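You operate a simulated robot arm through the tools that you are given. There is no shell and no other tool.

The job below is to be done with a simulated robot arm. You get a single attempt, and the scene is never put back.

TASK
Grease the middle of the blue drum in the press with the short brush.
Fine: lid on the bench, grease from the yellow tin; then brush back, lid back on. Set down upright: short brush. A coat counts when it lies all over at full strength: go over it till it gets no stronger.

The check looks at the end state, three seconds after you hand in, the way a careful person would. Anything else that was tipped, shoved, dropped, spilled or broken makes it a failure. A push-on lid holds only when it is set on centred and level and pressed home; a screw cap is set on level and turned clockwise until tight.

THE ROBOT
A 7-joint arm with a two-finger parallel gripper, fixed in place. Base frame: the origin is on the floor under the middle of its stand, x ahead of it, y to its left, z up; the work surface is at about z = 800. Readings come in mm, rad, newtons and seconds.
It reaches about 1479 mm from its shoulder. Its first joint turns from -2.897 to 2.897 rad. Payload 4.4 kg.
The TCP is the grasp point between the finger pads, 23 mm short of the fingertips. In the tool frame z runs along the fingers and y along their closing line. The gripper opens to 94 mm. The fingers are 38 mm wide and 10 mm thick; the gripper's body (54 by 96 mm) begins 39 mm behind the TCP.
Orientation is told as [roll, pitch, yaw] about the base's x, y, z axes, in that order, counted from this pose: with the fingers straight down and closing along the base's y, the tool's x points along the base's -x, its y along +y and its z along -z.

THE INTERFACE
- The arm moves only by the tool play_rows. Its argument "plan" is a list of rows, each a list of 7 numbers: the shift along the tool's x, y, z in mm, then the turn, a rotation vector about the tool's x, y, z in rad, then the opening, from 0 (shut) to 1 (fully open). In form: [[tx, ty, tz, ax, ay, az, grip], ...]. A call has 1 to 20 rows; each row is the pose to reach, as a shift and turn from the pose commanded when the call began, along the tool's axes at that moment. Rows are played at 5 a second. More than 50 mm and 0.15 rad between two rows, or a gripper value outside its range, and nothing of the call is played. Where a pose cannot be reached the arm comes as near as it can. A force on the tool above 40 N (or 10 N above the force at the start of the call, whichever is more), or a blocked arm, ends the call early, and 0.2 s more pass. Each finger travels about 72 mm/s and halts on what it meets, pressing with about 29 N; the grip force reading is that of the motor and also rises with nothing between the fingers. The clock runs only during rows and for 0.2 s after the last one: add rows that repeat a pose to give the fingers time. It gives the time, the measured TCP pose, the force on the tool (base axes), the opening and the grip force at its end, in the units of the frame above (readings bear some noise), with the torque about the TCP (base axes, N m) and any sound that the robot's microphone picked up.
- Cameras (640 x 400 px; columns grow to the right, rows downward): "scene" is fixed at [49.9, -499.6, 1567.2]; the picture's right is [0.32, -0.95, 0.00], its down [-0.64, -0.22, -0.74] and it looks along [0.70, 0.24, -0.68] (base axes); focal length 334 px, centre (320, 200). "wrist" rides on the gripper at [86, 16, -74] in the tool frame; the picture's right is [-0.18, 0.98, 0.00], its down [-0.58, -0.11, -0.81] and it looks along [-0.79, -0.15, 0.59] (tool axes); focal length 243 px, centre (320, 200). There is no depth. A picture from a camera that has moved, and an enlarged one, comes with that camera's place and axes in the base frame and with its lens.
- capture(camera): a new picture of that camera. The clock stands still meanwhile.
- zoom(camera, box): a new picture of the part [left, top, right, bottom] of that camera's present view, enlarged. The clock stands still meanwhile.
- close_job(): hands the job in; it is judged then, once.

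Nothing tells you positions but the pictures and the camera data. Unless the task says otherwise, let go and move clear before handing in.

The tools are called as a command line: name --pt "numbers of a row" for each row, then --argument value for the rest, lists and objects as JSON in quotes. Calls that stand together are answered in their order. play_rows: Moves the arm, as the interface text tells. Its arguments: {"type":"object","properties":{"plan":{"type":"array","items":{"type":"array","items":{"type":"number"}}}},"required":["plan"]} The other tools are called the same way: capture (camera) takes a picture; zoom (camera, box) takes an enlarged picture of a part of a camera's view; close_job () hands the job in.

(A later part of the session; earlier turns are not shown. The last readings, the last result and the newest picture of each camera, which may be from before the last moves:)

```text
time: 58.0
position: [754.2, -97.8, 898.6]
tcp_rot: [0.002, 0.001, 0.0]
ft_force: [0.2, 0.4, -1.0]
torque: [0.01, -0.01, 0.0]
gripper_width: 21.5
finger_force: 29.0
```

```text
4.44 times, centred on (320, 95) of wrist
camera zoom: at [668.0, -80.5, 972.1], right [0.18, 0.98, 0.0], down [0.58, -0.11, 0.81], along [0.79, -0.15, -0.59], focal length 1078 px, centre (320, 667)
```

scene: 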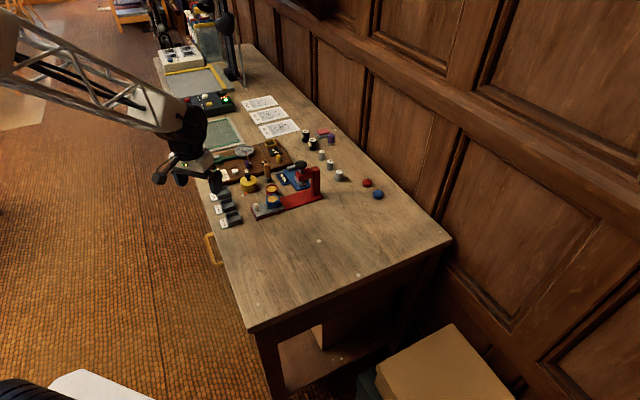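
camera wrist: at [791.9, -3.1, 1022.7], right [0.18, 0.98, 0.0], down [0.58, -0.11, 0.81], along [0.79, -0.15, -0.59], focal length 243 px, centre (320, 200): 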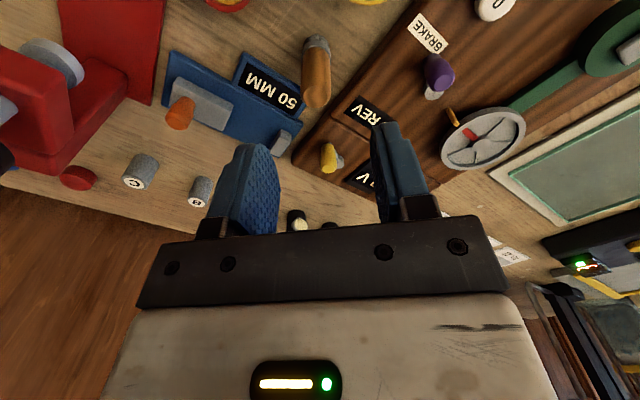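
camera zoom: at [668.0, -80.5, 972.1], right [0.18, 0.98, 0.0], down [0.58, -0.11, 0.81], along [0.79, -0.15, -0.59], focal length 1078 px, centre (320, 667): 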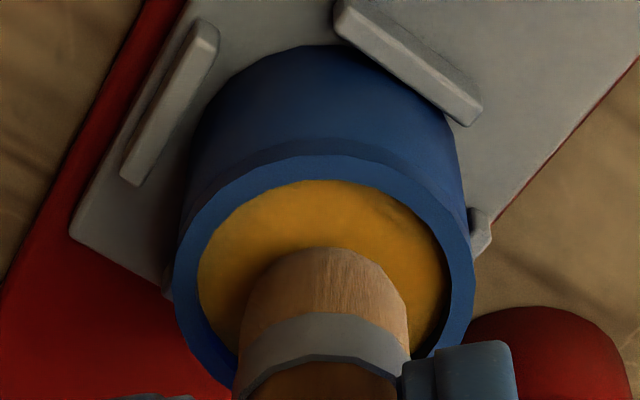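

The brush is nearly concentric with the drum. I'll do a wider ring of dabs for the edge.

play_rows --pt "3 -0.6 1.5 0 0 0 0" --pt "6 -0.6 3 0 0 0 0" --pt "6 -0.6 5.3 0 0 0 0" --pt "6 -0.6 5.8 0 0 0 0" --pt "4.5 2 1.5 0 0 0 0" --pt "3 4.6 3 0 0 0 0" --pt "3 4.6 5.3 0 0 0 0" --pt "3 4.6 5.8 0 0 0 0" --pt "0 5 1.5 0 0 0 0" --pt "-3 4.6 3 0 0 0 0" --pt "-3 4.6 5.3 0 0 0 0" --pt "-3 4.6 5.8 0 0 0 0"

zoom --camera "scene" --box '[256, 180, 288, 206]'

zoom --camera "wrist" --box '[260, 60, 380, 150]'

```text
time: 60.6
position: [759.9, -92.2, 892.3]
tcp_rot: [0.0, -0.001, 0.001]
ft_force: [-9.9, -9.9, 17.1]
torque: [-0.56, 0.48, -0.05]
gripper_width: 21.7
finger_force: 28.9
```

```text
15.38 times, centred on (272, 193) of scene
camera zoom: at [49.9, -499.6, 1567.2], right [0.32, -0.95, 0.0], down [-0.64, -0.22, -0.74], along [0.7, 0.24, -0.68], focal length 5144 px, centre (1058, 308)
```

zoom: 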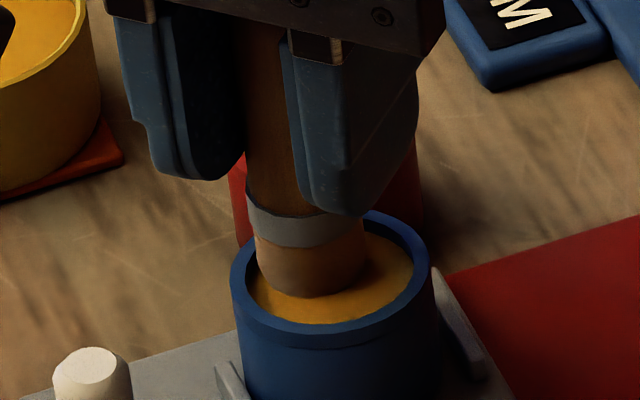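

```text
4.44 times, centred on (320, 105) of wrist
camera zoom: at [673.4, -75.1, 967.0], right [0.18, 0.98, 0.0], down [0.58, -0.11, 0.81], along [0.79, -0.15, -0.59], focal length 1078 px, centre (320, 622)
```

zoom: 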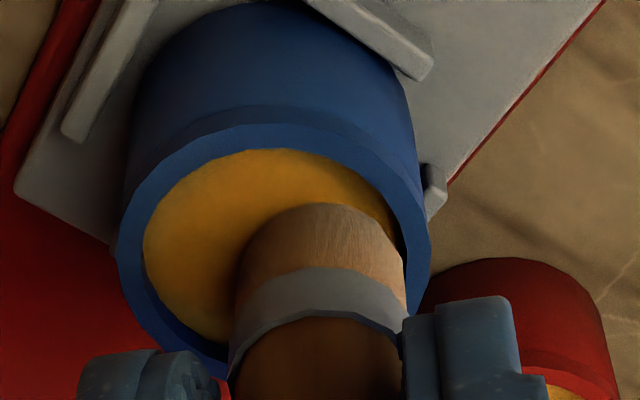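

That dab pressed against the far rim and the bed moved a little again. I'll lift, look at the coat and find the drum centre again.

play_rows --pt "1.5 -2.5 -3 0 0 0 0" --pt "3 -5 -10 0 0 0 0" --pt "3 -5 -40 0 0 0 0" --pt "3 -5 -48 0 0 0 0"

zoom --camera "scene" --box '[262, 186, 286, 206]'

zoom --camera "wrist" --box '[260, 10, 380, 100]'

zoom --camera "wrist" --box '[290, 52, 360, 102]'

```text
time: 61.6
position: [756.3, -97.9, 941.2]
tcp_rot: [-0.002, -0.001, -0.001]
ft_force: [0.5, 0.0, -0.9]
torque: [-0.01, 0.06, -0.02]
gripper_width: 21.6
finger_force: 29.0
```

```text
16.00 times, centred on (274, 196) of scene
camera zoom: at [49.9, -499.6, 1567.2], right [0.32, -0.95, 0.0], down [-0.64, -0.22, -0.74], along [0.7, 0.24, -0.68], focal length 5350 px, centre (1056, 264)
```

zoom: 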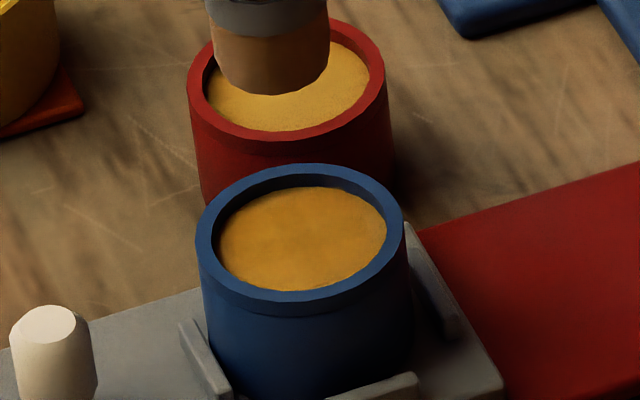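

```text
4.44 times, centred on (320, 55) of wrist
camera zoom: at [669.5, -81.0, 1014.7], right [0.18, 0.98, 0.0], down [0.58, -0.11, 0.81], along [0.79, -0.15, -0.59], focal length 1078 px, centre (320, 844)
```

zoom: 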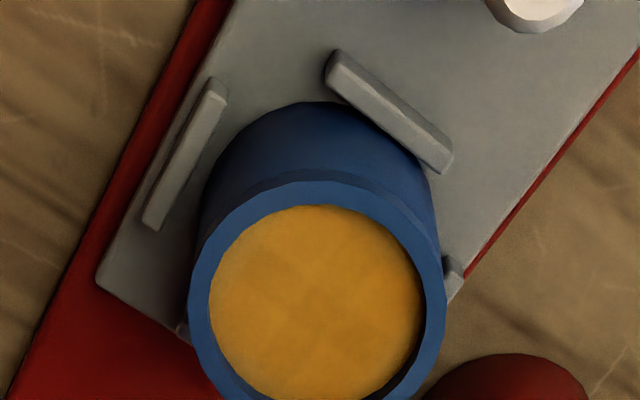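

```text
8.00 times, centred on (325, 77) of wrist
camera zoom: at [669.5, -81.0, 1014.7], right [0.18, 0.98, 0.0], down [0.58, -0.11, 0.81], along [0.79, -0.15, -0.59], focal length 1941 px, centre (280, 1184)
```

zoom: 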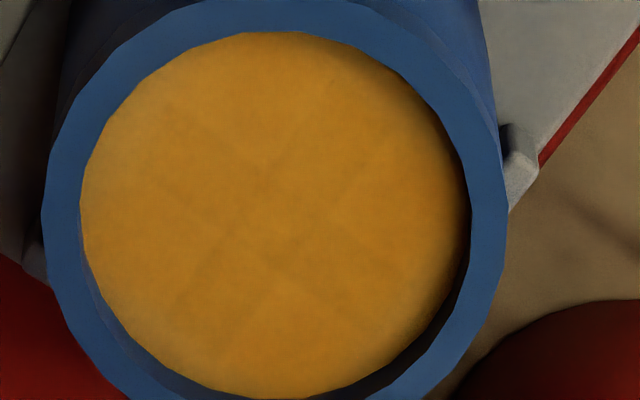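

The coat shows a faint cell pattern and is still building at the edges. I'll do a smaller, well-centred wiping circle in the other direction to avoid the rim.

play_rows --pt "0 -1.3 20 0 0 0 0" --pt "0 -1.3 40 0 0 0 0" --pt "0 -1.3 45.5 0 0 0 0" --pt "0 -1.3 47.6 0 0 0 0" --pt "4.5 -1.3 47.6 0 0 0 0" --pt "3.9 -3.55 47.6 0 0 0 0" --pt "2.25 -5.2 47.6 0 0 0 0" --pt "0 -5.8 47.6 0 0 0 0" --pt "-2.25 -5.2 47.6 0 0 0 0" --pt "-3.9 -3.55 47.6 0 0 0 0" --pt "-4.5 -1.3 47.6 0 0 0 0" --pt "-3.9 0.95 47.6 0 0 0 0" --pt "-2.25 2.6 47.6 0 0 0 0" --pt "0 3.2 47.6 0 0 0 0" --pt "2.25 2.6 47.6 0 0 0 0" --pt "3.9 0.95 47.6 0 0 0 0" --pt "4.5 -1.3 47.6 0 0 0 0"

zoom --camera "scene" --box '[256, 180, 288, 206]'

zoom --camera "wrist" --box '[260, 60, 380, 150]'

```text
time: 65.2
position: [752.1, -99.7, 891.3]
tcp_rot: [0.0, -0.001, -0.001]
ft_force: [0.2, 0.3, -0.7]
torque: [0.03, 0.01, 0.01]
gripper_width: 21.8
finger_force: 29.1
```

```text
15.38 times, centred on (272, 193) of scene
camera zoom: at [49.9, -499.6, 1567.2], right [0.32, -0.95, 0.0], down [-0.64, -0.22, -0.74], along [0.7, 0.24, -0.68], focal length 5144 px, centre (1058, 308)
```

zoom: 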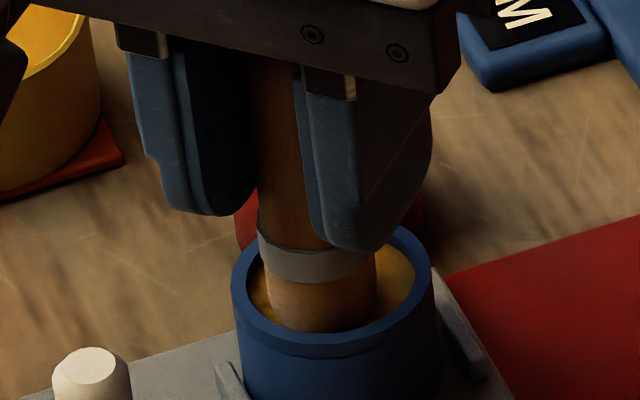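

```text
4.44 times, centred on (320, 105) of wrist
camera zoom: at [664.6, -82.2, 966.7], right [0.18, 0.98, 0.0], down [0.58, -0.11, 0.81], along [0.79, -0.15, -0.59], focal length 1078 px, centre (320, 622)
```

zoom: 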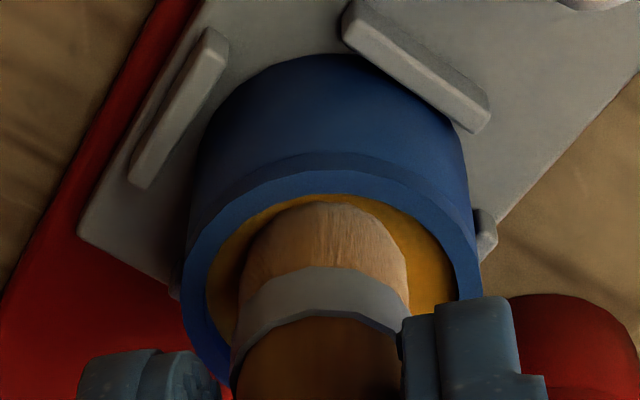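

The force was zero, so that circle barely touched because the brush has ridden up slightly in the grip. I'll recentre, press down a little further and read the force.

play_rows --pt "-2.2 0 -1.5 0 0 0 0" --pt "-4.5 0 -1 0 0 0 0" --pt "-4.5 0 0.5 0 0 0 0" --pt "-4.5 0 1.2 0 0 0 0" --pt "-4.5 0 1.2 0 0 0 0"

```text
time: 66.4
position: [756.9, -99.8, 890.4]
tcp_rot: [0.002, -0.004, -0.001]
ft_force: [-1.6, -2.6, 24.0]
torque: [-0.12, -0.17, -0.03]
gripper_width: 21.8
finger_force: 29.6
```

That gives 24 N of contact. I'll ease up half a millimetre and wipe the circle.

play_rows --pt "2.2 0 -0.5 0 0 0 0" --pt "4.5 0 -0.5 0 0 0 0" --pt "3.9 -2.25 -0.5 0 0 0 0" --pt "2.25 -3.9 -0.5 0 0 0 0" --pt "0 -4.5 -0.5 0 0 0 0" --pt "-2.25 -3.9 -0.5 0 0 0 0" --pt "-3.9 -2.25 -0.5 0 0 0 0" --pt "-4.5 0 -0.5 0 0 0 0" --pt "-3.9 2.25 -0.5 0 0 0 0" --pt "-2.25 3.9 -0.5 0 0 0 0" --pt "0 4.5 -0.5 0 0 0 0" --pt "2.25 3.9 -0.5 0 0 0 0" --pt "3.9 2.25 -0.5 0 0 0 0" --pt "4.5 0 -0.5 0 0 0 0"

zoom --camera "scene" --box '[256, 180, 288, 206]'

zoom --camera "wrist" --box '[260, 60, 380, 150]'

```text
time: 69.4
position: [751.4, -97.2, 891.8]
tcp_rot: [0.0, 0.0, 0.0]
ft_force: [-0.2, -1.2, -1.4]
torque: [0.03, 0.0, -0.02]
gripper_width: 21.6
finger_force: 28.8
```

```text
15.38 times, centred on (272, 193) of scene
camera zoom: at [49.9, -499.6, 1567.2], right [0.32, -0.95, 0.0], down [-0.64, -0.22, -0.74], along [0.7, 0.24, -0.68], focal length 5144 px, centre (1058, 308)
```

zoom: 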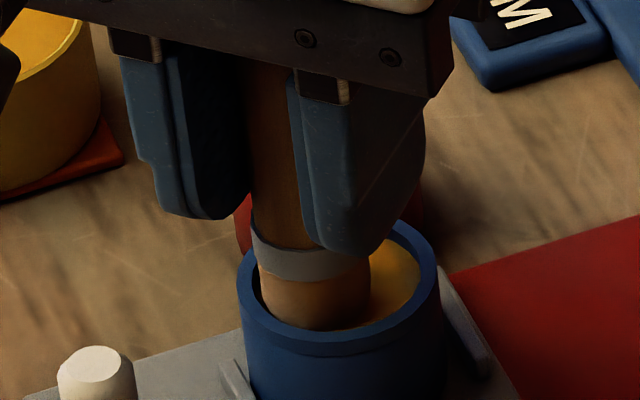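

```text
4.44 times, centred on (320, 105) of wrist
camera zoom: at [664.2, -80.8, 965.6], right [0.18, 0.98, 0.0], down [0.58, -0.11, 0.81], along [0.79, -0.15, -0.59], focal length 1078 px, centre (320, 622)
```

zoom: 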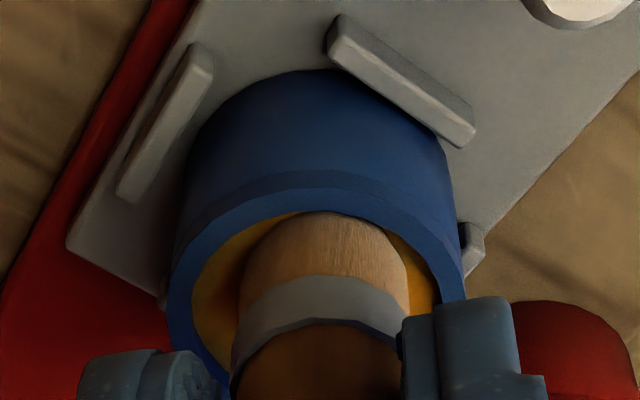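

play_rows --pt "-2 0 -3 0 0 0 0" --pt "-4.5 0 -10 0 0 0 0" --pt "-4.5 0 -40 0 0 0 0" --pt "0 25 -48 0 0 0 0" --pt "0 25 -48 0 0 0 0"

zoom --camera "scene" --box '[262, 186, 286, 206]'

zoom --camera "wrist" --box '[240, 10, 360, 100]'

zoom --camera "scene" --box '[232, 180, 296, 220]'

```text
time: 70.6
position: [750.1, -73.0, 940.1]
tcp_rot: [-0.001, 0.0, 0.0]
ft_force: [-0.3, -0.3, -1.0]
torque: [0.03, -0.02, 0.02]
gripper_width: 21.2
finger_force: 29.1
```

```text
16.00 times, centred on (274, 196) of scene
camera zoom: at [49.9, -499.6, 1567.2], right [0.32, -0.95, 0.0], down [-0.64, -0.22, -0.74], along [0.7, 0.24, -0.68], focal length 5350 px, centre (1056, 264)
```

zoom: 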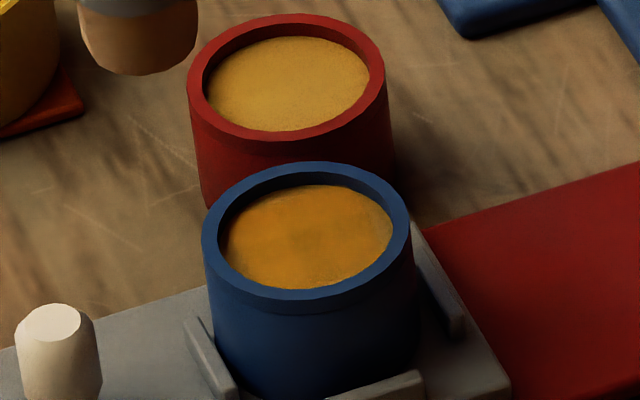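

```text
4.44 times, centred on (300, 55) of wrist
camera zoom: at [663.1, -55.7, 1016.3], right [0.18, 0.98, 0.0], down [0.58, -0.11, 0.81], along [0.79, -0.15, -0.59], focal length 1078 px, centre (409, 844)
```

zoom: 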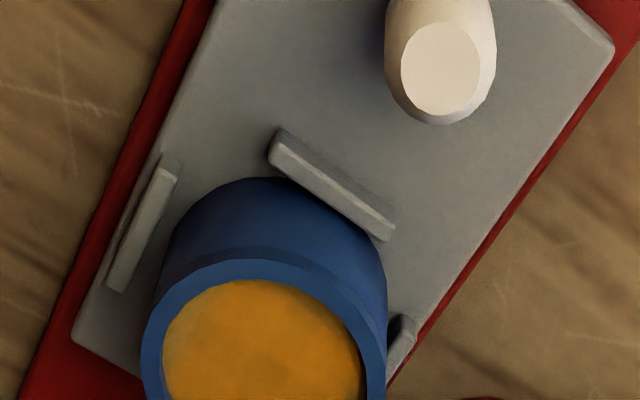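

```text
10.00 times, centred on (264, 200) of scene
camera zoom: at [49.9, -499.6, 1567.2], right [0.32, -0.95, 0.0], down [-0.64, -0.22, -0.74], along [0.7, 0.24, -0.68], focal length 3344 px, centre (880, 200)
```

zoom: 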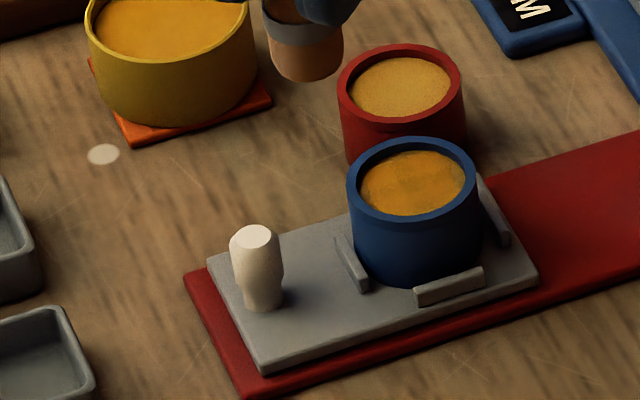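

The wiped ring is now clearly orange, with a paler crescent at one edge and a duller centre. I'll zoom in further on it from here.

zoom --camera "wrist" --box '[256, 68, 320, 108]'

zoom --camera "scene" --box '[268, 192, 280, 200]'

```text
10.00 times, centred on (288, 88) of wrist
camera zoom: at [663.1, -55.7, 1016.3], right [0.18, 0.98, 0.0], down [0.58, -0.11, 0.81], along [0.79, -0.15, -0.59], focal length 2426 px, centre (640, 1320)
```

zoom: 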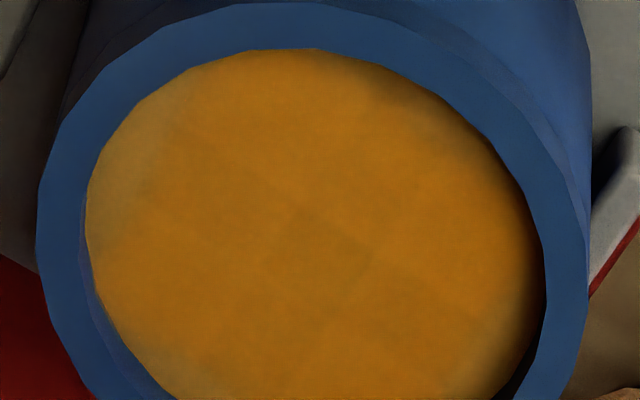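

```text
16.00 times, centred on (274, 196) of scene
camera zoom: at [49.9, -499.6, 1567.2], right [0.32, -0.95, 0.0], down [-0.64, -0.22, -0.74], along [0.7, 0.24, -0.68], focal length 5350 px, centre (1056, 264)
```

zoom: 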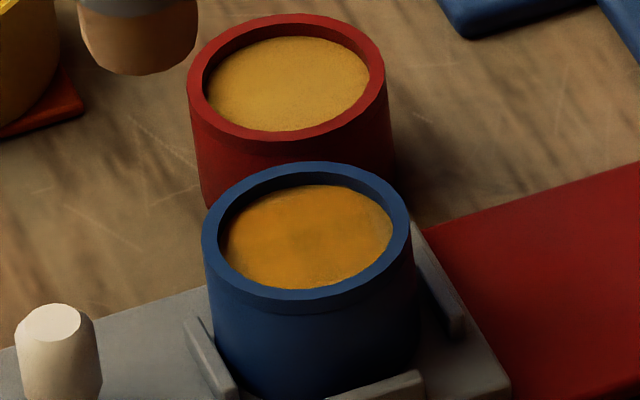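

The coat's pale parts are on the -y and -x edges. I'll reload the brush and then work those sides.

play_rows --pt "-22 31 0 0 0 0 0" --pt "-45 63 0 0 0 0 0" --pt "-67.5 94.3 0 0 0 0 0" --pt "-67.5 94.3 0 0 0 0 0" --pt "-67.5 94.3 22 0 0 0 0" --pt "-67.5 94.3 42 0 0 0 0" --pt "-67.5 94.3 54 0 0 0 0" --pt "-67.5 94.3 58 0 0 0 0" --pt "-67.5 94.3 60.3 0 0 0 0" --pt "-67.5 94.3 60.3 0 0 0 0"

zoom --camera "scene" --box '[262, 186, 286, 206]'

zoom --camera "scene" --box '[234, 162, 266, 188]'

```text
time: 72.8
position: [820.0, 20.0, 880.3]
tcp_rot: [0.0, -0.003, 0.0]
ft_force: [-4.6, -4.5, 21.4]
torque: [-0.14, 0.21, 0.0]
gripper_width: 21.3
finger_force: 28.6
```

```text
16.00 times, centred on (274, 196) of scene
camera zoom: at [49.9, -499.6, 1567.2], right [0.32, -0.95, 0.0], down [-0.64, -0.22, -0.74], along [0.7, 0.24, -0.68], focal length 5350 px, centre (1056, 264)
```

zoom: 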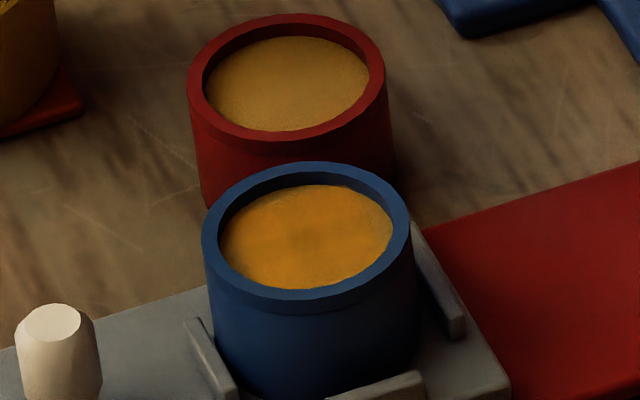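

```text
15.38 times, centred on (250, 175) of scene
camera zoom: at [49.9, -499.6, 1567.2], right [0.32, -0.95, 0.0], down [-0.64, -0.22, -0.74], along [0.7, 0.24, -0.68], focal length 5144 px, centre (1397, 585)
```

zoom: 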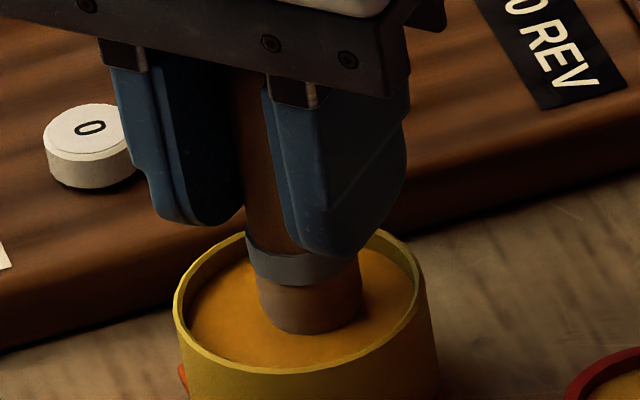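

The brush is loaded again. I'll return to just above the drum and check position before dabbing.

play_rows --pt "0 0 -15 0 0 0 0" --pt "0 0 -45 0 0 0 0" --pt "16 -30 -58 0 0 0 0" --pt "32 -60 -58 0 0 0 0" --pt "48 -90 -58 0 0 0 0" --pt "62.7 -120.6 -58 0 0 0 0" --pt "62.7 -120.6 -40 0 0 0 0" --pt "62.7 -120.6 -24 0 0 0 0" --pt "62.7 -120.6 -17 0 0 0 0" --pt "62.7 -120.6 -17 0 0 0 0"

zoom --camera "scene" --box '[256, 180, 288, 206]'

zoom --camera "wrist" --box '[260, 50, 380, 140]'

```text
time: 75.0
position: [754.7, -98.5, 896.0]
tcp_rot: [-0.001, -0.001, 0.0]
ft_force: [0.1, 0.6, -0.6]
torque: [-0.02, 0.0, -0.01]
gripper_width: 21.4
finger_force: 29.1
```

```text
15.38 times, centred on (272, 193) of scene
camera zoom: at [49.9, -499.6, 1567.2], right [0.32, -0.95, 0.0], down [-0.64, -0.22, -0.74], along [0.7, 0.24, -0.68], focal length 5144 px, centre (1058, 308)
```

zoom: 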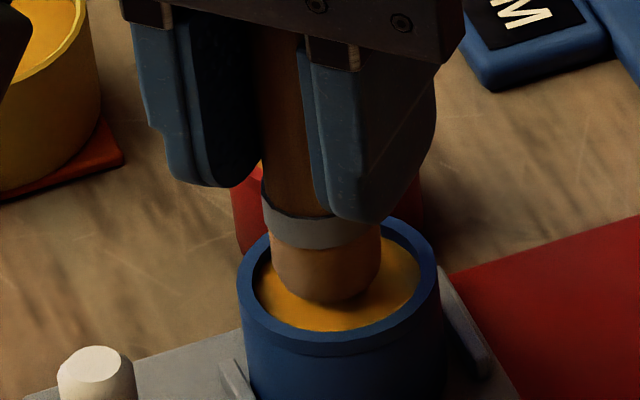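

```text
4.44 times, centred on (320, 95) of wrist
camera zoom: at [669.2, -81.4, 970.4], right [0.18, 0.98, 0.0], down [0.58, -0.11, 0.81], along [0.79, -0.15, -0.59], focal length 1078 px, centre (320, 667)
```

zoom: 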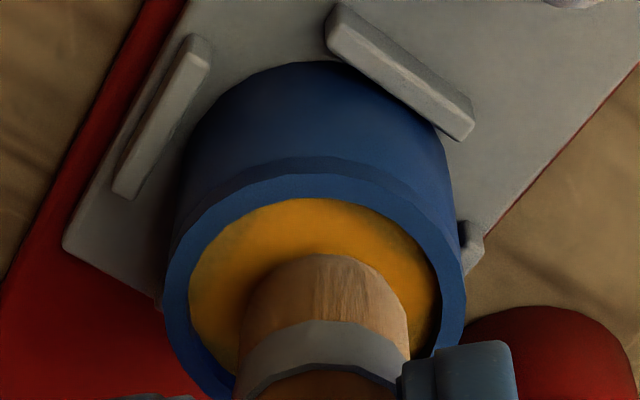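

The orange covers the middle but a 2–3 mm ring at the -y and -x edges is paler. I'll dab along those sides first.

play_rows --pt "0.7 -3 0 0 0 0 0" --pt "0.7 -5.7 2 0 0 0 0" --pt "0.7 -5.7 4.2 0 0 0 0" --pt "0.7 -5.7 4.6 0 0 0 0" --pt "2.5 -5 1 0 0 0 0" --pt "4.2 -4.2 2 0 0 0 0" --pt "4.2 -4.2 4.2 0 0 0 0" --pt "4.2 -4.2 4.6 0 0 0 0" --pt "5 -2.5 1 0 0 0 0" --pt "5.7 -0.7 2 0 0 0 0" --pt "5.7 -0.7 4.2 0 0 0 0" --pt "5.7 -0.7 4.6 0 0 0 0"

zoom --camera "scene" --box '[256, 180, 288, 206]'

zoom --camera "wrist" --box '[260, 60, 380, 150]'

```text
time: 77.6
position: [752.2, -100.2, 892.7]
tcp_rot: [0.0, -0.001, -0.001]
ft_force: [0.4, 0.6, -0.3]
torque: [-0.02, 0.01, 0.02]
gripper_width: 21.8
finger_force: 29.1
```

```text
15.38 times, centred on (272, 193) of scene
camera zoom: at [49.9, -499.6, 1567.2], right [0.32, -0.95, 0.0], down [-0.64, -0.22, -0.74], along [0.7, 0.24, -0.68], focal length 5144 px, centre (1058, 308)
```

zoom: 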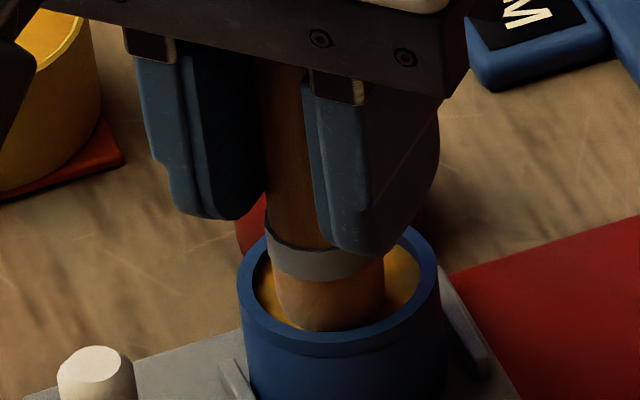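

```text
4.44 times, centred on (320, 105) of wrist
camera zoom: at [664.8, -83.7, 965.8], right [0.18, 0.98, 0.0], down [0.58, -0.11, 0.81], along [0.79, -0.15, -0.59], focal length 1078 px, centre (320, 622)
```

zoom: 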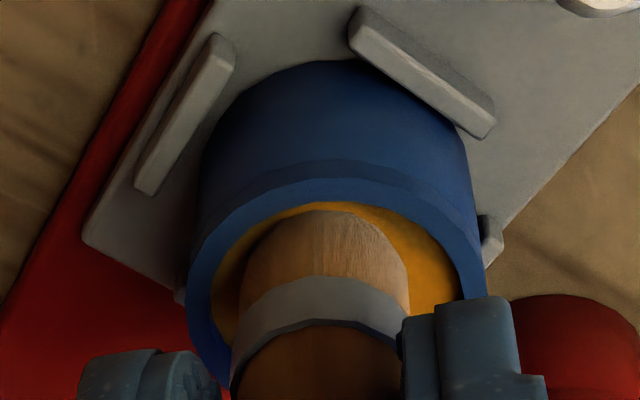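

There's no contact yet at z 892.7. I'll lower a bit here and see the force.

play_rows --pt "0 0 0.7 0 0 0 0" --pt "0 0 1.4 0 0 0 0" --pt "0 0 1.4 0 0 0 0"

```text
time: 78.4
position: [751.7, -100.4, 891.0]
tcp_rot: [0.0, -0.001, 0.0]
ft_force: [0.5, 2.1, 21.0]
torque: [0.05, -0.12, 0.0]
gripper_width: 21.2
finger_force: 28.9
```

I have contact at 21 N. Now I'll wipe only in the outward direction: an arc along the -y/-x edge, then a stroke through the centre, which should also bring the bed back out.

play_rows --pt "-2 -0.8 -5 0 0 0 0" --pt "-6 -2.5 -5 0 0 0 0" --pt "-8.7 -3.35 -3 0 0 0 0" --pt "-8.7 -3.35 -0.3 0 0 0 0" --pt "-6.7 -4.7 -0.3 0 0 0 0" --pt "-4.56 -4.98 -0.3 0 0 0 0" --pt "-2.5 -4.33 -0.3 0 0 0 0" --pt "-0.9 -2.87 -0.3 0 0 0 0" --pt "-0.1 -0.87 -0.3 0 0 0 0" --pt "-0.2 1.3 -0.3 0 0 0 0" --pt "-1.3 3.35 -0.3 0 0 0 0"

zoom --camera "scene" --box '[256, 180, 288, 206]'

zoom --camera "wrist" --box '[260, 60, 380, 150]'

```text
time: 80.8
position: [751.1, -97.1, 889.8]
tcp_rot: [0.0, 0.0, 0.0]
ft_force: [-3.7, -7.1, 14.9]
torque: [-0.37, 0.08, -0.03]
gripper_width: 21.4
finger_force: 29.1
```

```text
15.38 times, centred on (272, 193) of scene
camera zoom: at [49.9, -499.6, 1567.2], right [0.32, -0.95, 0.0], down [-0.64, -0.22, -0.74], along [0.7, 0.24, -0.68], focal length 5144 px, centre (1058, 308)
```

zoom: 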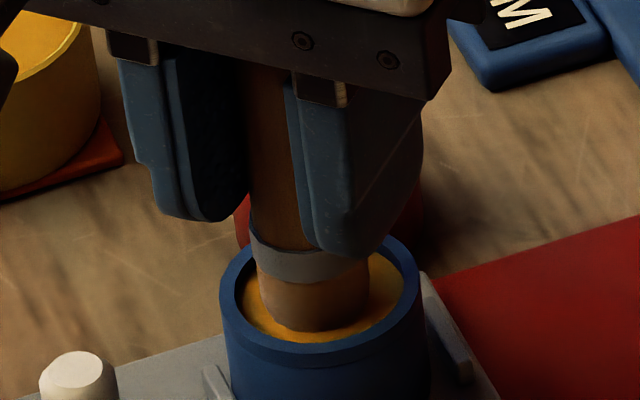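

```text
4.44 times, centred on (320, 105) of wrist
camera zoom: at [664.2, -80.2, 964.8], right [0.18, 0.98, 0.0], down [0.58, -0.11, 0.81], along [0.79, -0.15, -0.59], focal length 1078 px, centre (320, 622)
```

zoom: 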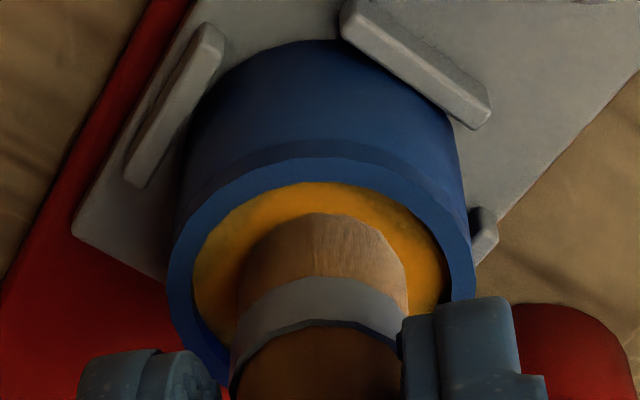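

Outward wiping brought the bed back to its starting stop. I'll keep using outward-only strokes: the +x/+y arc, then through the centre.

play_rows --pt "0 0 -5 0 0 0 0" --pt "-3 -2 -5 0 0 0 0" --pt "-5.6 -3.65 -3 0 0 0 0" --pt "-5.6 -3.65 0 0 0 0 0" --pt "-6.73 -1.59 0 0 0 0 0" --pt "-6.82 0.57 0 0 0 0 0" --pt "-6 2.57 0 0 0 0 0" --pt "-4.4 4.03 0 0 0 0 0" --pt "-2.34 4.68 0 0 0 0 0" --pt "-0.2 4.4 0 0 0 0 0" --pt "1.8 3.05 0 0 0 0 0" --pt "0 1 -5 0 0 0 0" --pt "-3 -2 -5 0 0 0 0" --pt "-5.6 -3.65 -3 0 0 0 0" --pt "-5.6 -3.65 0 0 0 0 0" --pt "-3.75 -1.98 0 0 0 0 0" --pt "-1.9 -0.3 0 0 0 0 0" --pt "-0.05 1.4 0 0 0 0 0" --pt "1.8 3.05 0 0 0 0 0"

zoom --camera "scene" --box '[256, 180, 288, 206]'

zoom --camera "wrist" --box '[260, 60, 380, 150]'

```text
time: 84.8
position: [749.3, -93.7, 890.2]
tcp_rot: [-0.002, -0.002, 0.0]
ft_force: [5.2, -3.3, 10.5]
torque: [-0.15, -0.3, -0.02]
gripper_width: 21.6
finger_force: 28.8
```

```text
15.38 times, centred on (272, 193) of scene
camera zoom: at [49.9, -499.6, 1567.2], right [0.32, -0.95, 0.0], down [-0.64, -0.22, -0.74], along [0.7, 0.24, -0.68], focal length 5144 px, centre (1058, 308)
```

zoom: 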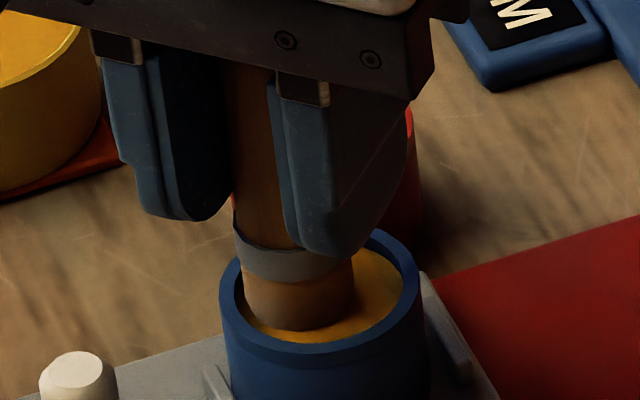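

```text
4.44 times, centred on (320, 105) of wrist
camera zoom: at [663.3, -77.0, 964.8], right [0.18, 0.98, 0.0], down [0.58, -0.11, 0.81], along [0.79, -0.15, -0.59], focal length 1078 px, centre (320, 622)
```

zoom: 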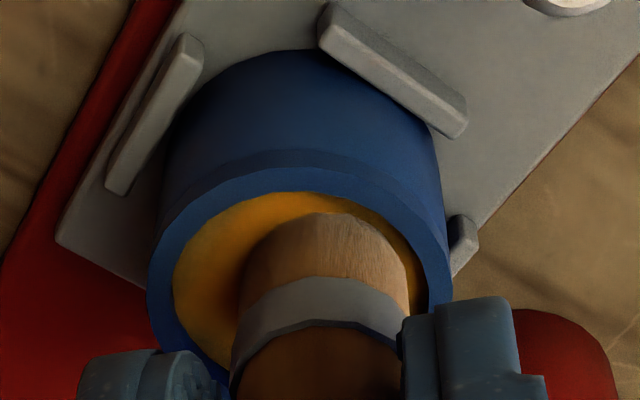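

The bed and drum hold steady against the outer stop. I'll do the -y/-x arc again, then lift aside and inspect.

play_rows --pt "-2 -2 -5 0 0 0 0" --pt "-5 -5 -5 0 0 0 0" --pt "-7.4 -6.7 -3 0 0 0 0" --pt "-7.4 -6.7 0 0 0 0 0" --pt "-5.4 -8.05 0 0 0 0 0" --pt "-3.26 -8.33 0 0 0 0 0" --pt "-1.2 -7.68 0 0 0 0 0" --pt "0.4 -6.22 0 0 0 0 0" --pt "1.22 -4.22 0 0 0 0 0" --pt "1.13 -2.06 0 0 0 0 0" --pt "0 0 0 0 0 0 0" --pt "-2 -2 -5 0 0 0 0" --pt "-3.7 -3.35 -15 0 0 0 0" --pt "-3.7 0 -48 0 0 0 0" --pt "-3.7 25 -50 0 0 0 0" --pt "-3.7 25 -50 0 0 0 0"

zoom --camera "scene" --box '[262, 186, 286, 206]'

capture --camera "wrist"

zoom --camera "wrist" --box '[256, 68, 320, 108]'

```text
time: 88.2
position: [753.9, -70.9, 941.4]
tcp_rot: [-0.002, -0.001, 0.0]
ft_force: [0.4, 0.2, -0.8]
torque: [0.01, -0.01, -0.02]
gripper_width: 21.6
finger_force: 29.1
```

```text
16.00 times, centred on (274, 196) of scene
camera zoom: at [49.9, -499.6, 1567.2], right [0.32, -0.95, 0.0], down [-0.64, -0.22, -0.74], along [0.7, 0.24, -0.68], focal length 5350 px, centre (1056, 264)
```

zoom: 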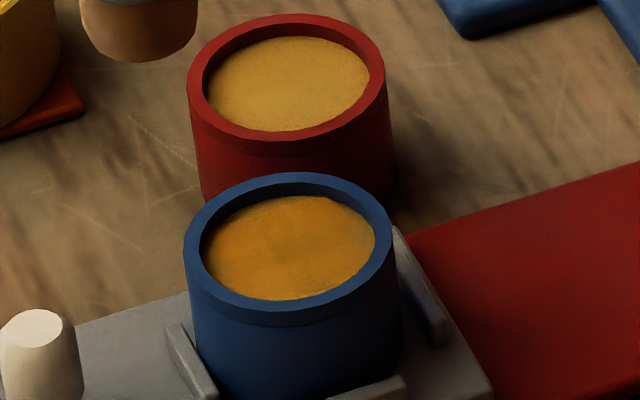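

```text
taken
camera wrist: at [668.0, -53.2, 1014.8], right [0.18, 0.98, 0.0], down [0.58, -0.11, 0.81], along [0.79, -0.15, -0.59], focal length 243 px, centre (320, 200)
```

wrist: 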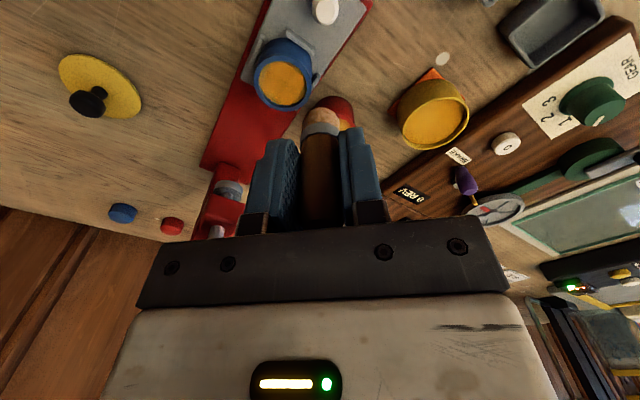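

```text
10.00 times, centred on (288, 88) of wrist
camera zoom: at [668.0, -53.2, 1014.8], right [0.18, 0.98, 0.0], down [0.58, -0.11, 0.81], along [0.79, -0.15, -0.59], focal length 2426 px, centre (640, 1320)
```

zoom: 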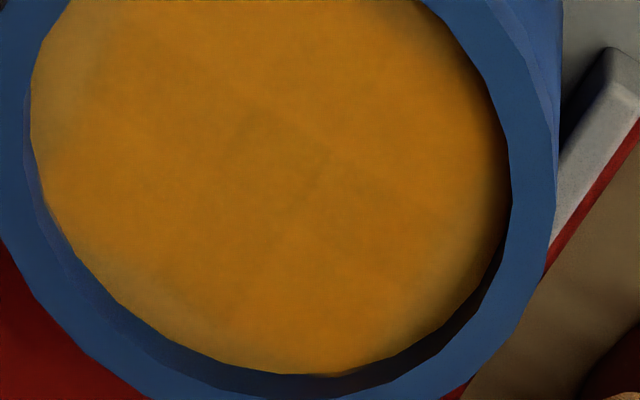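

The coat is good in the middle, with pale bands remaining at the -y and +x edges, so my strokes were about 1.4 mm off centre. I'll reload once more and go over those edges.

play_rows --pt "-22 30 0 0 0 0 0" --pt "-44 60 0 0 0 0 0" --pt "-65.2 90 0 0 0 0 0" --pt "-65.2 90 0 0 0 0 0" --pt "-65.2 90 22 0 0 0 0" --pt "-65.2 90 42 0 0 0 0" --pt "-65.2 90 54 0 0 0 0" --pt "-65.2 90 59 0 0 0 0" --pt "-65.2 90 61.2 0 0 0 0" --pt "-65.2 90 61.2 0 0 0 0"

zoom --camera "scene" --box '[262, 186, 286, 206]'

```text
time: 90.4
position: [820.6, 21.4, 880.1]
tcp_rot: [0.0, 0.0, 0.002]
ft_force: [0.1, 0.6, -0.2]
torque: [0.01, 0.01, -0.01]
gripper_width: 21.3
finger_force: 29.1
```

```text
16.00 times, centred on (274, 196) of scene
camera zoom: at [49.9, -499.6, 1567.2], right [0.32, -0.95, 0.0], down [-0.64, -0.22, -0.74], along [0.7, 0.24, -0.68], focal length 5350 px, centre (1056, 264)
```

zoom: 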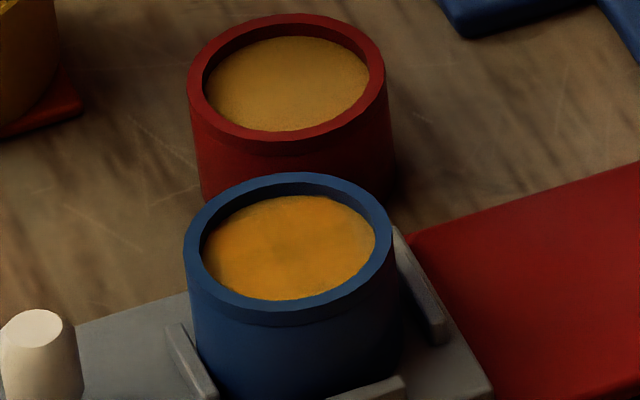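

play_rows --pt "0 0 0.8 0 0 0 0" --pt "0 0 1.5 0 0 0 0" --pt "0 0 1.5 0 0 0 0"

```text
time: 91.2
position: [821.2, 19.8, 877.2]
tcp_rot: [0.001, -0.002, -0.001]
ft_force: [3.7, 4.0, 24.1]
torque: [0.19, -0.22, 0.01]
gripper_width: 21.8
finger_force: 28.8
```

play_rows --pt "0 0 -15 0 0 0 0" --pt "0 0 -45 0 0 0 0" --pt "16 -30 -60 0 0 0 0" --pt "32 -60 -60 0 0 0 0" --pt "48 -90 -60 0 0 0 0" --pt "65.6 -119.5 -60 0 0 0 0" --pt "65.6 -119.5 -42 0 0 0 0" --pt "65.6 -119.5 -24 0 0 0 0" --pt "65.6 -119.5 -16 0 0 0 0" --pt "65.6 -119.5 -16 0 0 0 0"

zoom --camera "scene" --box '[256, 180, 288, 206]'

zoom --camera "wrist" --box '[260, 50, 380, 140]'

```text
time: 93.4
position: [752.3, -97.8, 893.3]
tcp_rot: [0.001, 0.0, 0.001]
ft_force: [0.2, -0.4, -1.0]
torque: [-0.02, 0.0, 0.03]
gripper_width: 21.2
finger_force: 28.8
```

```text
15.38 times, centred on (272, 193) of scene
camera zoom: at [49.9, -499.6, 1567.2], right [0.32, -0.95, 0.0], down [-0.64, -0.22, -0.74], along [0.7, 0.24, -0.68], focal length 5144 px, centre (1058, 308)
```

zoom: 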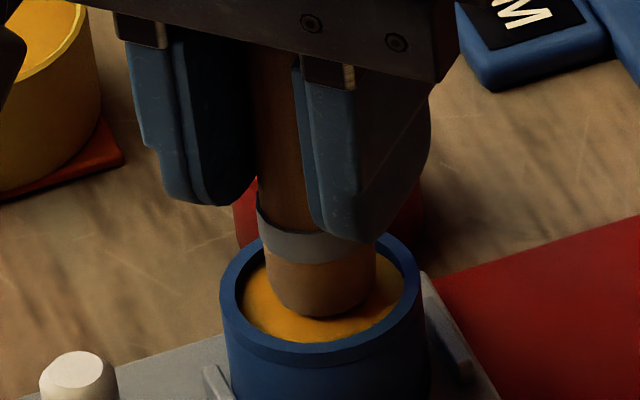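

```text
4.44 times, centred on (320, 95) of wrist
camera zoom: at [666.5, -81.1, 967.6], right [0.18, 0.98, 0.0], down [0.58, -0.11, 0.81], along [0.79, -0.15, -0.59], focal length 1078 px, centre (320, 667)
```

zoom: 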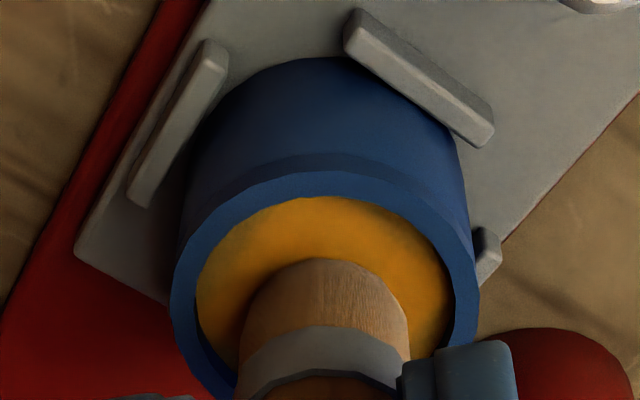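

The brush is centred. I'll make a slightly wider outward arc along the -y/-x edge with moderate pressure.

play_rows --pt "-2 -2 0 0 0 0 0" --pt "-3.94 -3.8 1.5 0 0 0 0" --pt "-3.94 -3.8 4 0 0 0 0" --pt "-1.65 -5.36 4 0 0 0 0" --pt "0.8 -5.68 4 0 0 0 0" --pt "3.15 -4.94 4 0 0 0 0" --pt "4.96 -3.27 4 0 0 0 0" --pt "5.9 -1 4 0 0 0 0" --pt "5.8 1.47 4 0 0 0 0" --pt "4.54 3.8 4 0 0 0 0"

zoom --camera "scene" --box '[256, 180, 288, 206]'

```text
time: 95.6
position: [748.3, -95.7, 890.2]
tcp_rot: [0.0, 0.002, 0.001]
ft_force: [-5.7, -5.3, 16.8]
torque: [-0.29, 0.22, -0.04]
gripper_width: 21.7
finger_force: 29.2
```

```text
15.38 times, centred on (272, 193) of scene
camera zoom: at [49.9, -499.6, 1567.2], right [0.32, -0.95, 0.0], down [-0.64, -0.22, -0.74], along [0.7, 0.24, -0.68], focal length 5144 px, centre (1058, 308)
```

zoom: 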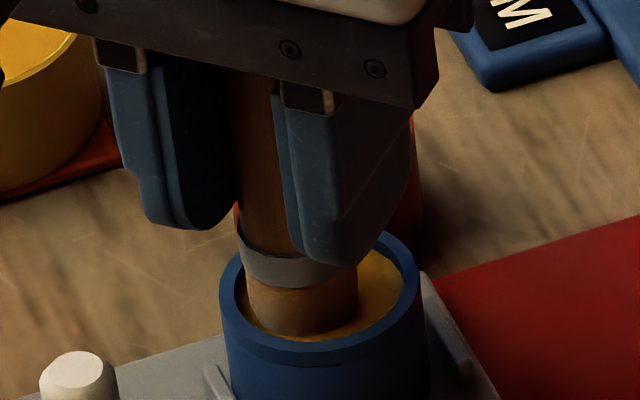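

Contact is good and the bed is steady. Now the +x/+y arc, then the centre line.

play_rows --pt "-2 -2 -5 0 0 0 0" --pt "-6 -5.5 -5 0 0 0 0" --pt "-8.48 -7.6 -2.5 0 0 0 0" --pt "-8.48 -7.6 0 0 0 0 0" --pt "-9.74 -5.28 0 0 0 0 0" --pt "-9.85 -2.8 0 0 0 0 0" --pt "-8.9 -0.53 0 0 0 0 0" --pt "-7.1 1.14 0 0 0 0 0" --pt "-4.74 1.88 0 0 0 0 0" --pt "-2.3 1.56 0 0 0 0 0" --pt "0 0 0 0 0 0 0" --pt "-2 -2 -5 0 0 0 0" --pt "-6 -5.5 -5 0 0 0 0" --pt "-8.48 -7.6 -2.5 0 0 0 0" --pt "-8.48 -7.6 0 0 0 0 0" --pt "-6.4 -5.7 0 0 0 0 0" --pt "-4.24 -3.8 0 0 0 0 0" --pt "-2.1 -1.9 0 0 0 0 0" --pt "0 0 0 0 0 0 0"

zoom --camera "scene" --box '[256, 180, 288, 206]'

zoom --camera "wrist" --box '[260, 60, 380, 150]'

```text
time: 99.6
position: [749.0, -95.0, 890.0]
tcp_rot: [0.0, -0.003, -0.001]
ft_force: [3.8, -5.1, 12.5]
torque: [-0.18, -0.37, -0.04]
gripper_width: 21.5
finger_force: 29.3
```

```text
15.38 times, centred on (272, 193) of scene
camera zoom: at [49.9, -499.6, 1567.2], right [0.32, -0.95, 0.0], down [-0.64, -0.22, -0.74], along [0.7, 0.24, -0.68], focal length 5144 px, centre (1058, 308)
```

zoom: 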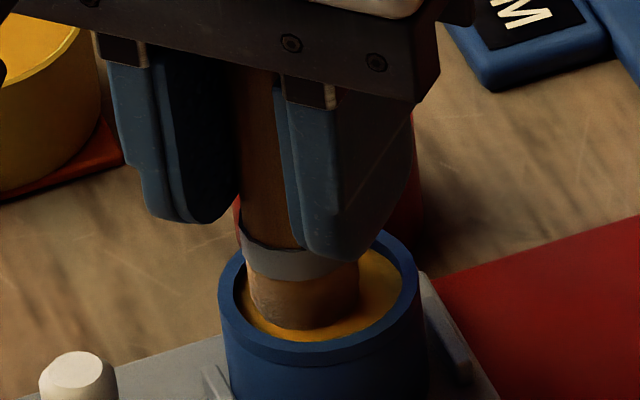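

```text
4.44 times, centred on (320, 105) of wrist
camera zoom: at [663.7, -78.0, 963.9], right [0.18, 0.98, 0.0], down [0.58, -0.11, 0.81], along [0.79, -0.15, -0.59], focal length 1078 px, centre (320, 622)
```

zoom: 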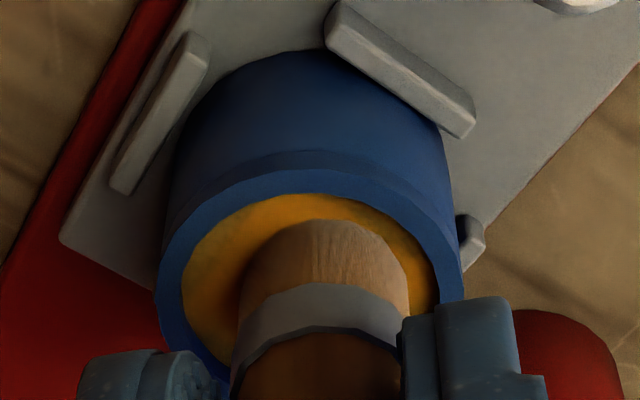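

I'll do two more lanes, then lift aside and inspect.

play_rows --pt "-2 -3 -5 0 0 0 0" --pt "-5 -7 -5 0 0 0 0" --pt "-5.57 -9 -2.5 0 0 0 0" --pt "-5.57 -9 0 0 0 0 0" --pt "-3.4 -7 0 0 0 0 0" --pt "-1.1 -5 0 0 0 0 0" --pt "1.09 -3 0 0 0 0 0" --pt "-2 -3 -5 0 0 0 0" --pt "-7 -4 -5 0 0 0 0" --pt "-9.57 -4.6 -2.5 0 0 0 0" --pt "-9.57 -4.6 0 0 0 0 0" --pt "-7.3 -2.6 0 0 0 0 0" --pt "-5.1 -0.6 0 0 0 0 0" --pt "-2.91 1.4 0 0 0 0 0" --pt "-4.5 -2 -5 0 0 0 0" --pt "-4.24 -3.8 -15 0 0 0 0" --pt "-4.24 0 -50 0 0 0 0" --pt "-4.24 26 -50 0 0 0 0" --pt "-4.24 26 -50 0 0 0 0"

zoom --camera "scene" --box '[262, 186, 286, 206]'

zoom --camera "wrist" --box '[240, 60, 320, 110]'

```text
time: 103.6
position: [751.1, -68.6, 940.4]
tcp_rot: [0.0, 0.0, 0.0]
ft_force: [0.3, -0.2, -0.4]
torque: [-0.01, 0.03, 0.02]
gripper_width: 21.6
finger_force: 28.5
```

```text
16.00 times, centred on (274, 196) of scene
camera zoom: at [49.9, -499.6, 1567.2], right [0.32, -0.95, 0.0], down [-0.64, -0.22, -0.74], along [0.7, 0.24, -0.68], focal length 5350 px, centre (1056, 264)
```

zoom: 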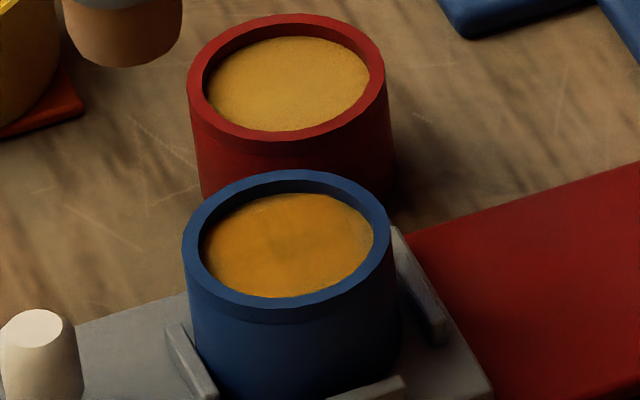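

```text
8.00 times, centred on (280, 85) of wrist
camera zoom: at [664.0, -51.7, 1015.2], right [0.18, 0.98, 0.0], down [0.58, -0.11, 0.81], along [0.79, -0.15, -0.59], focal length 1941 px, centre (640, 1120)
```

zoom: 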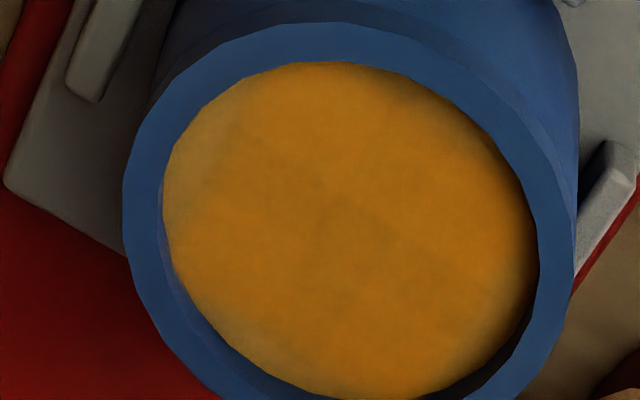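

The coat is nearly uniform, with faint pale spots at the -y edge and at both ends of my strokes. I'll reload and do one more pass at a wider radius.

play_rows --pt "-22 30 0 0 0 0 0" --pt "-44 60 0 0 0 0 0" --pt "-65.9 89.7 0 0 0 0 0" --pt "-65.9 89.7 0 0 0 0 0" --pt "-65.9 89.7 22 0 0 0 0" --pt "-65.9 89.7 42 0 0 0 0" --pt "-65.9 89.7 54 0 0 0 0" --pt "-65.9 89.7 59 0 0 0 0" --pt "-65.9 89.7 61.4 0 0 0 0" --pt "-65.9 89.7 61.4 0 0 0 0"

zoom --camera "scene" --box '[262, 186, 286, 206]'

```text
time: 105.8
position: [819.8, 20.1, 878.4]
tcp_rot: [0.0, -0.001, 0.0]
ft_force: [0.9, 2.7, 14.3]
torque: [0.12, -0.05, -0.03]
gripper_width: 21.6
finger_force: 29.1
```

```text
16.00 times, centred on (274, 196) of scene
camera zoom: at [49.9, -499.6, 1567.2], right [0.32, -0.95, 0.0], down [-0.64, -0.22, -0.74], along [0.7, 0.24, -0.68], focal length 5350 px, centre (1056, 264)
```

zoom: 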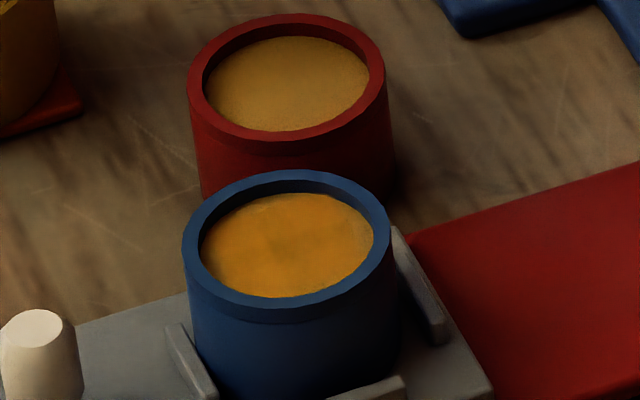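

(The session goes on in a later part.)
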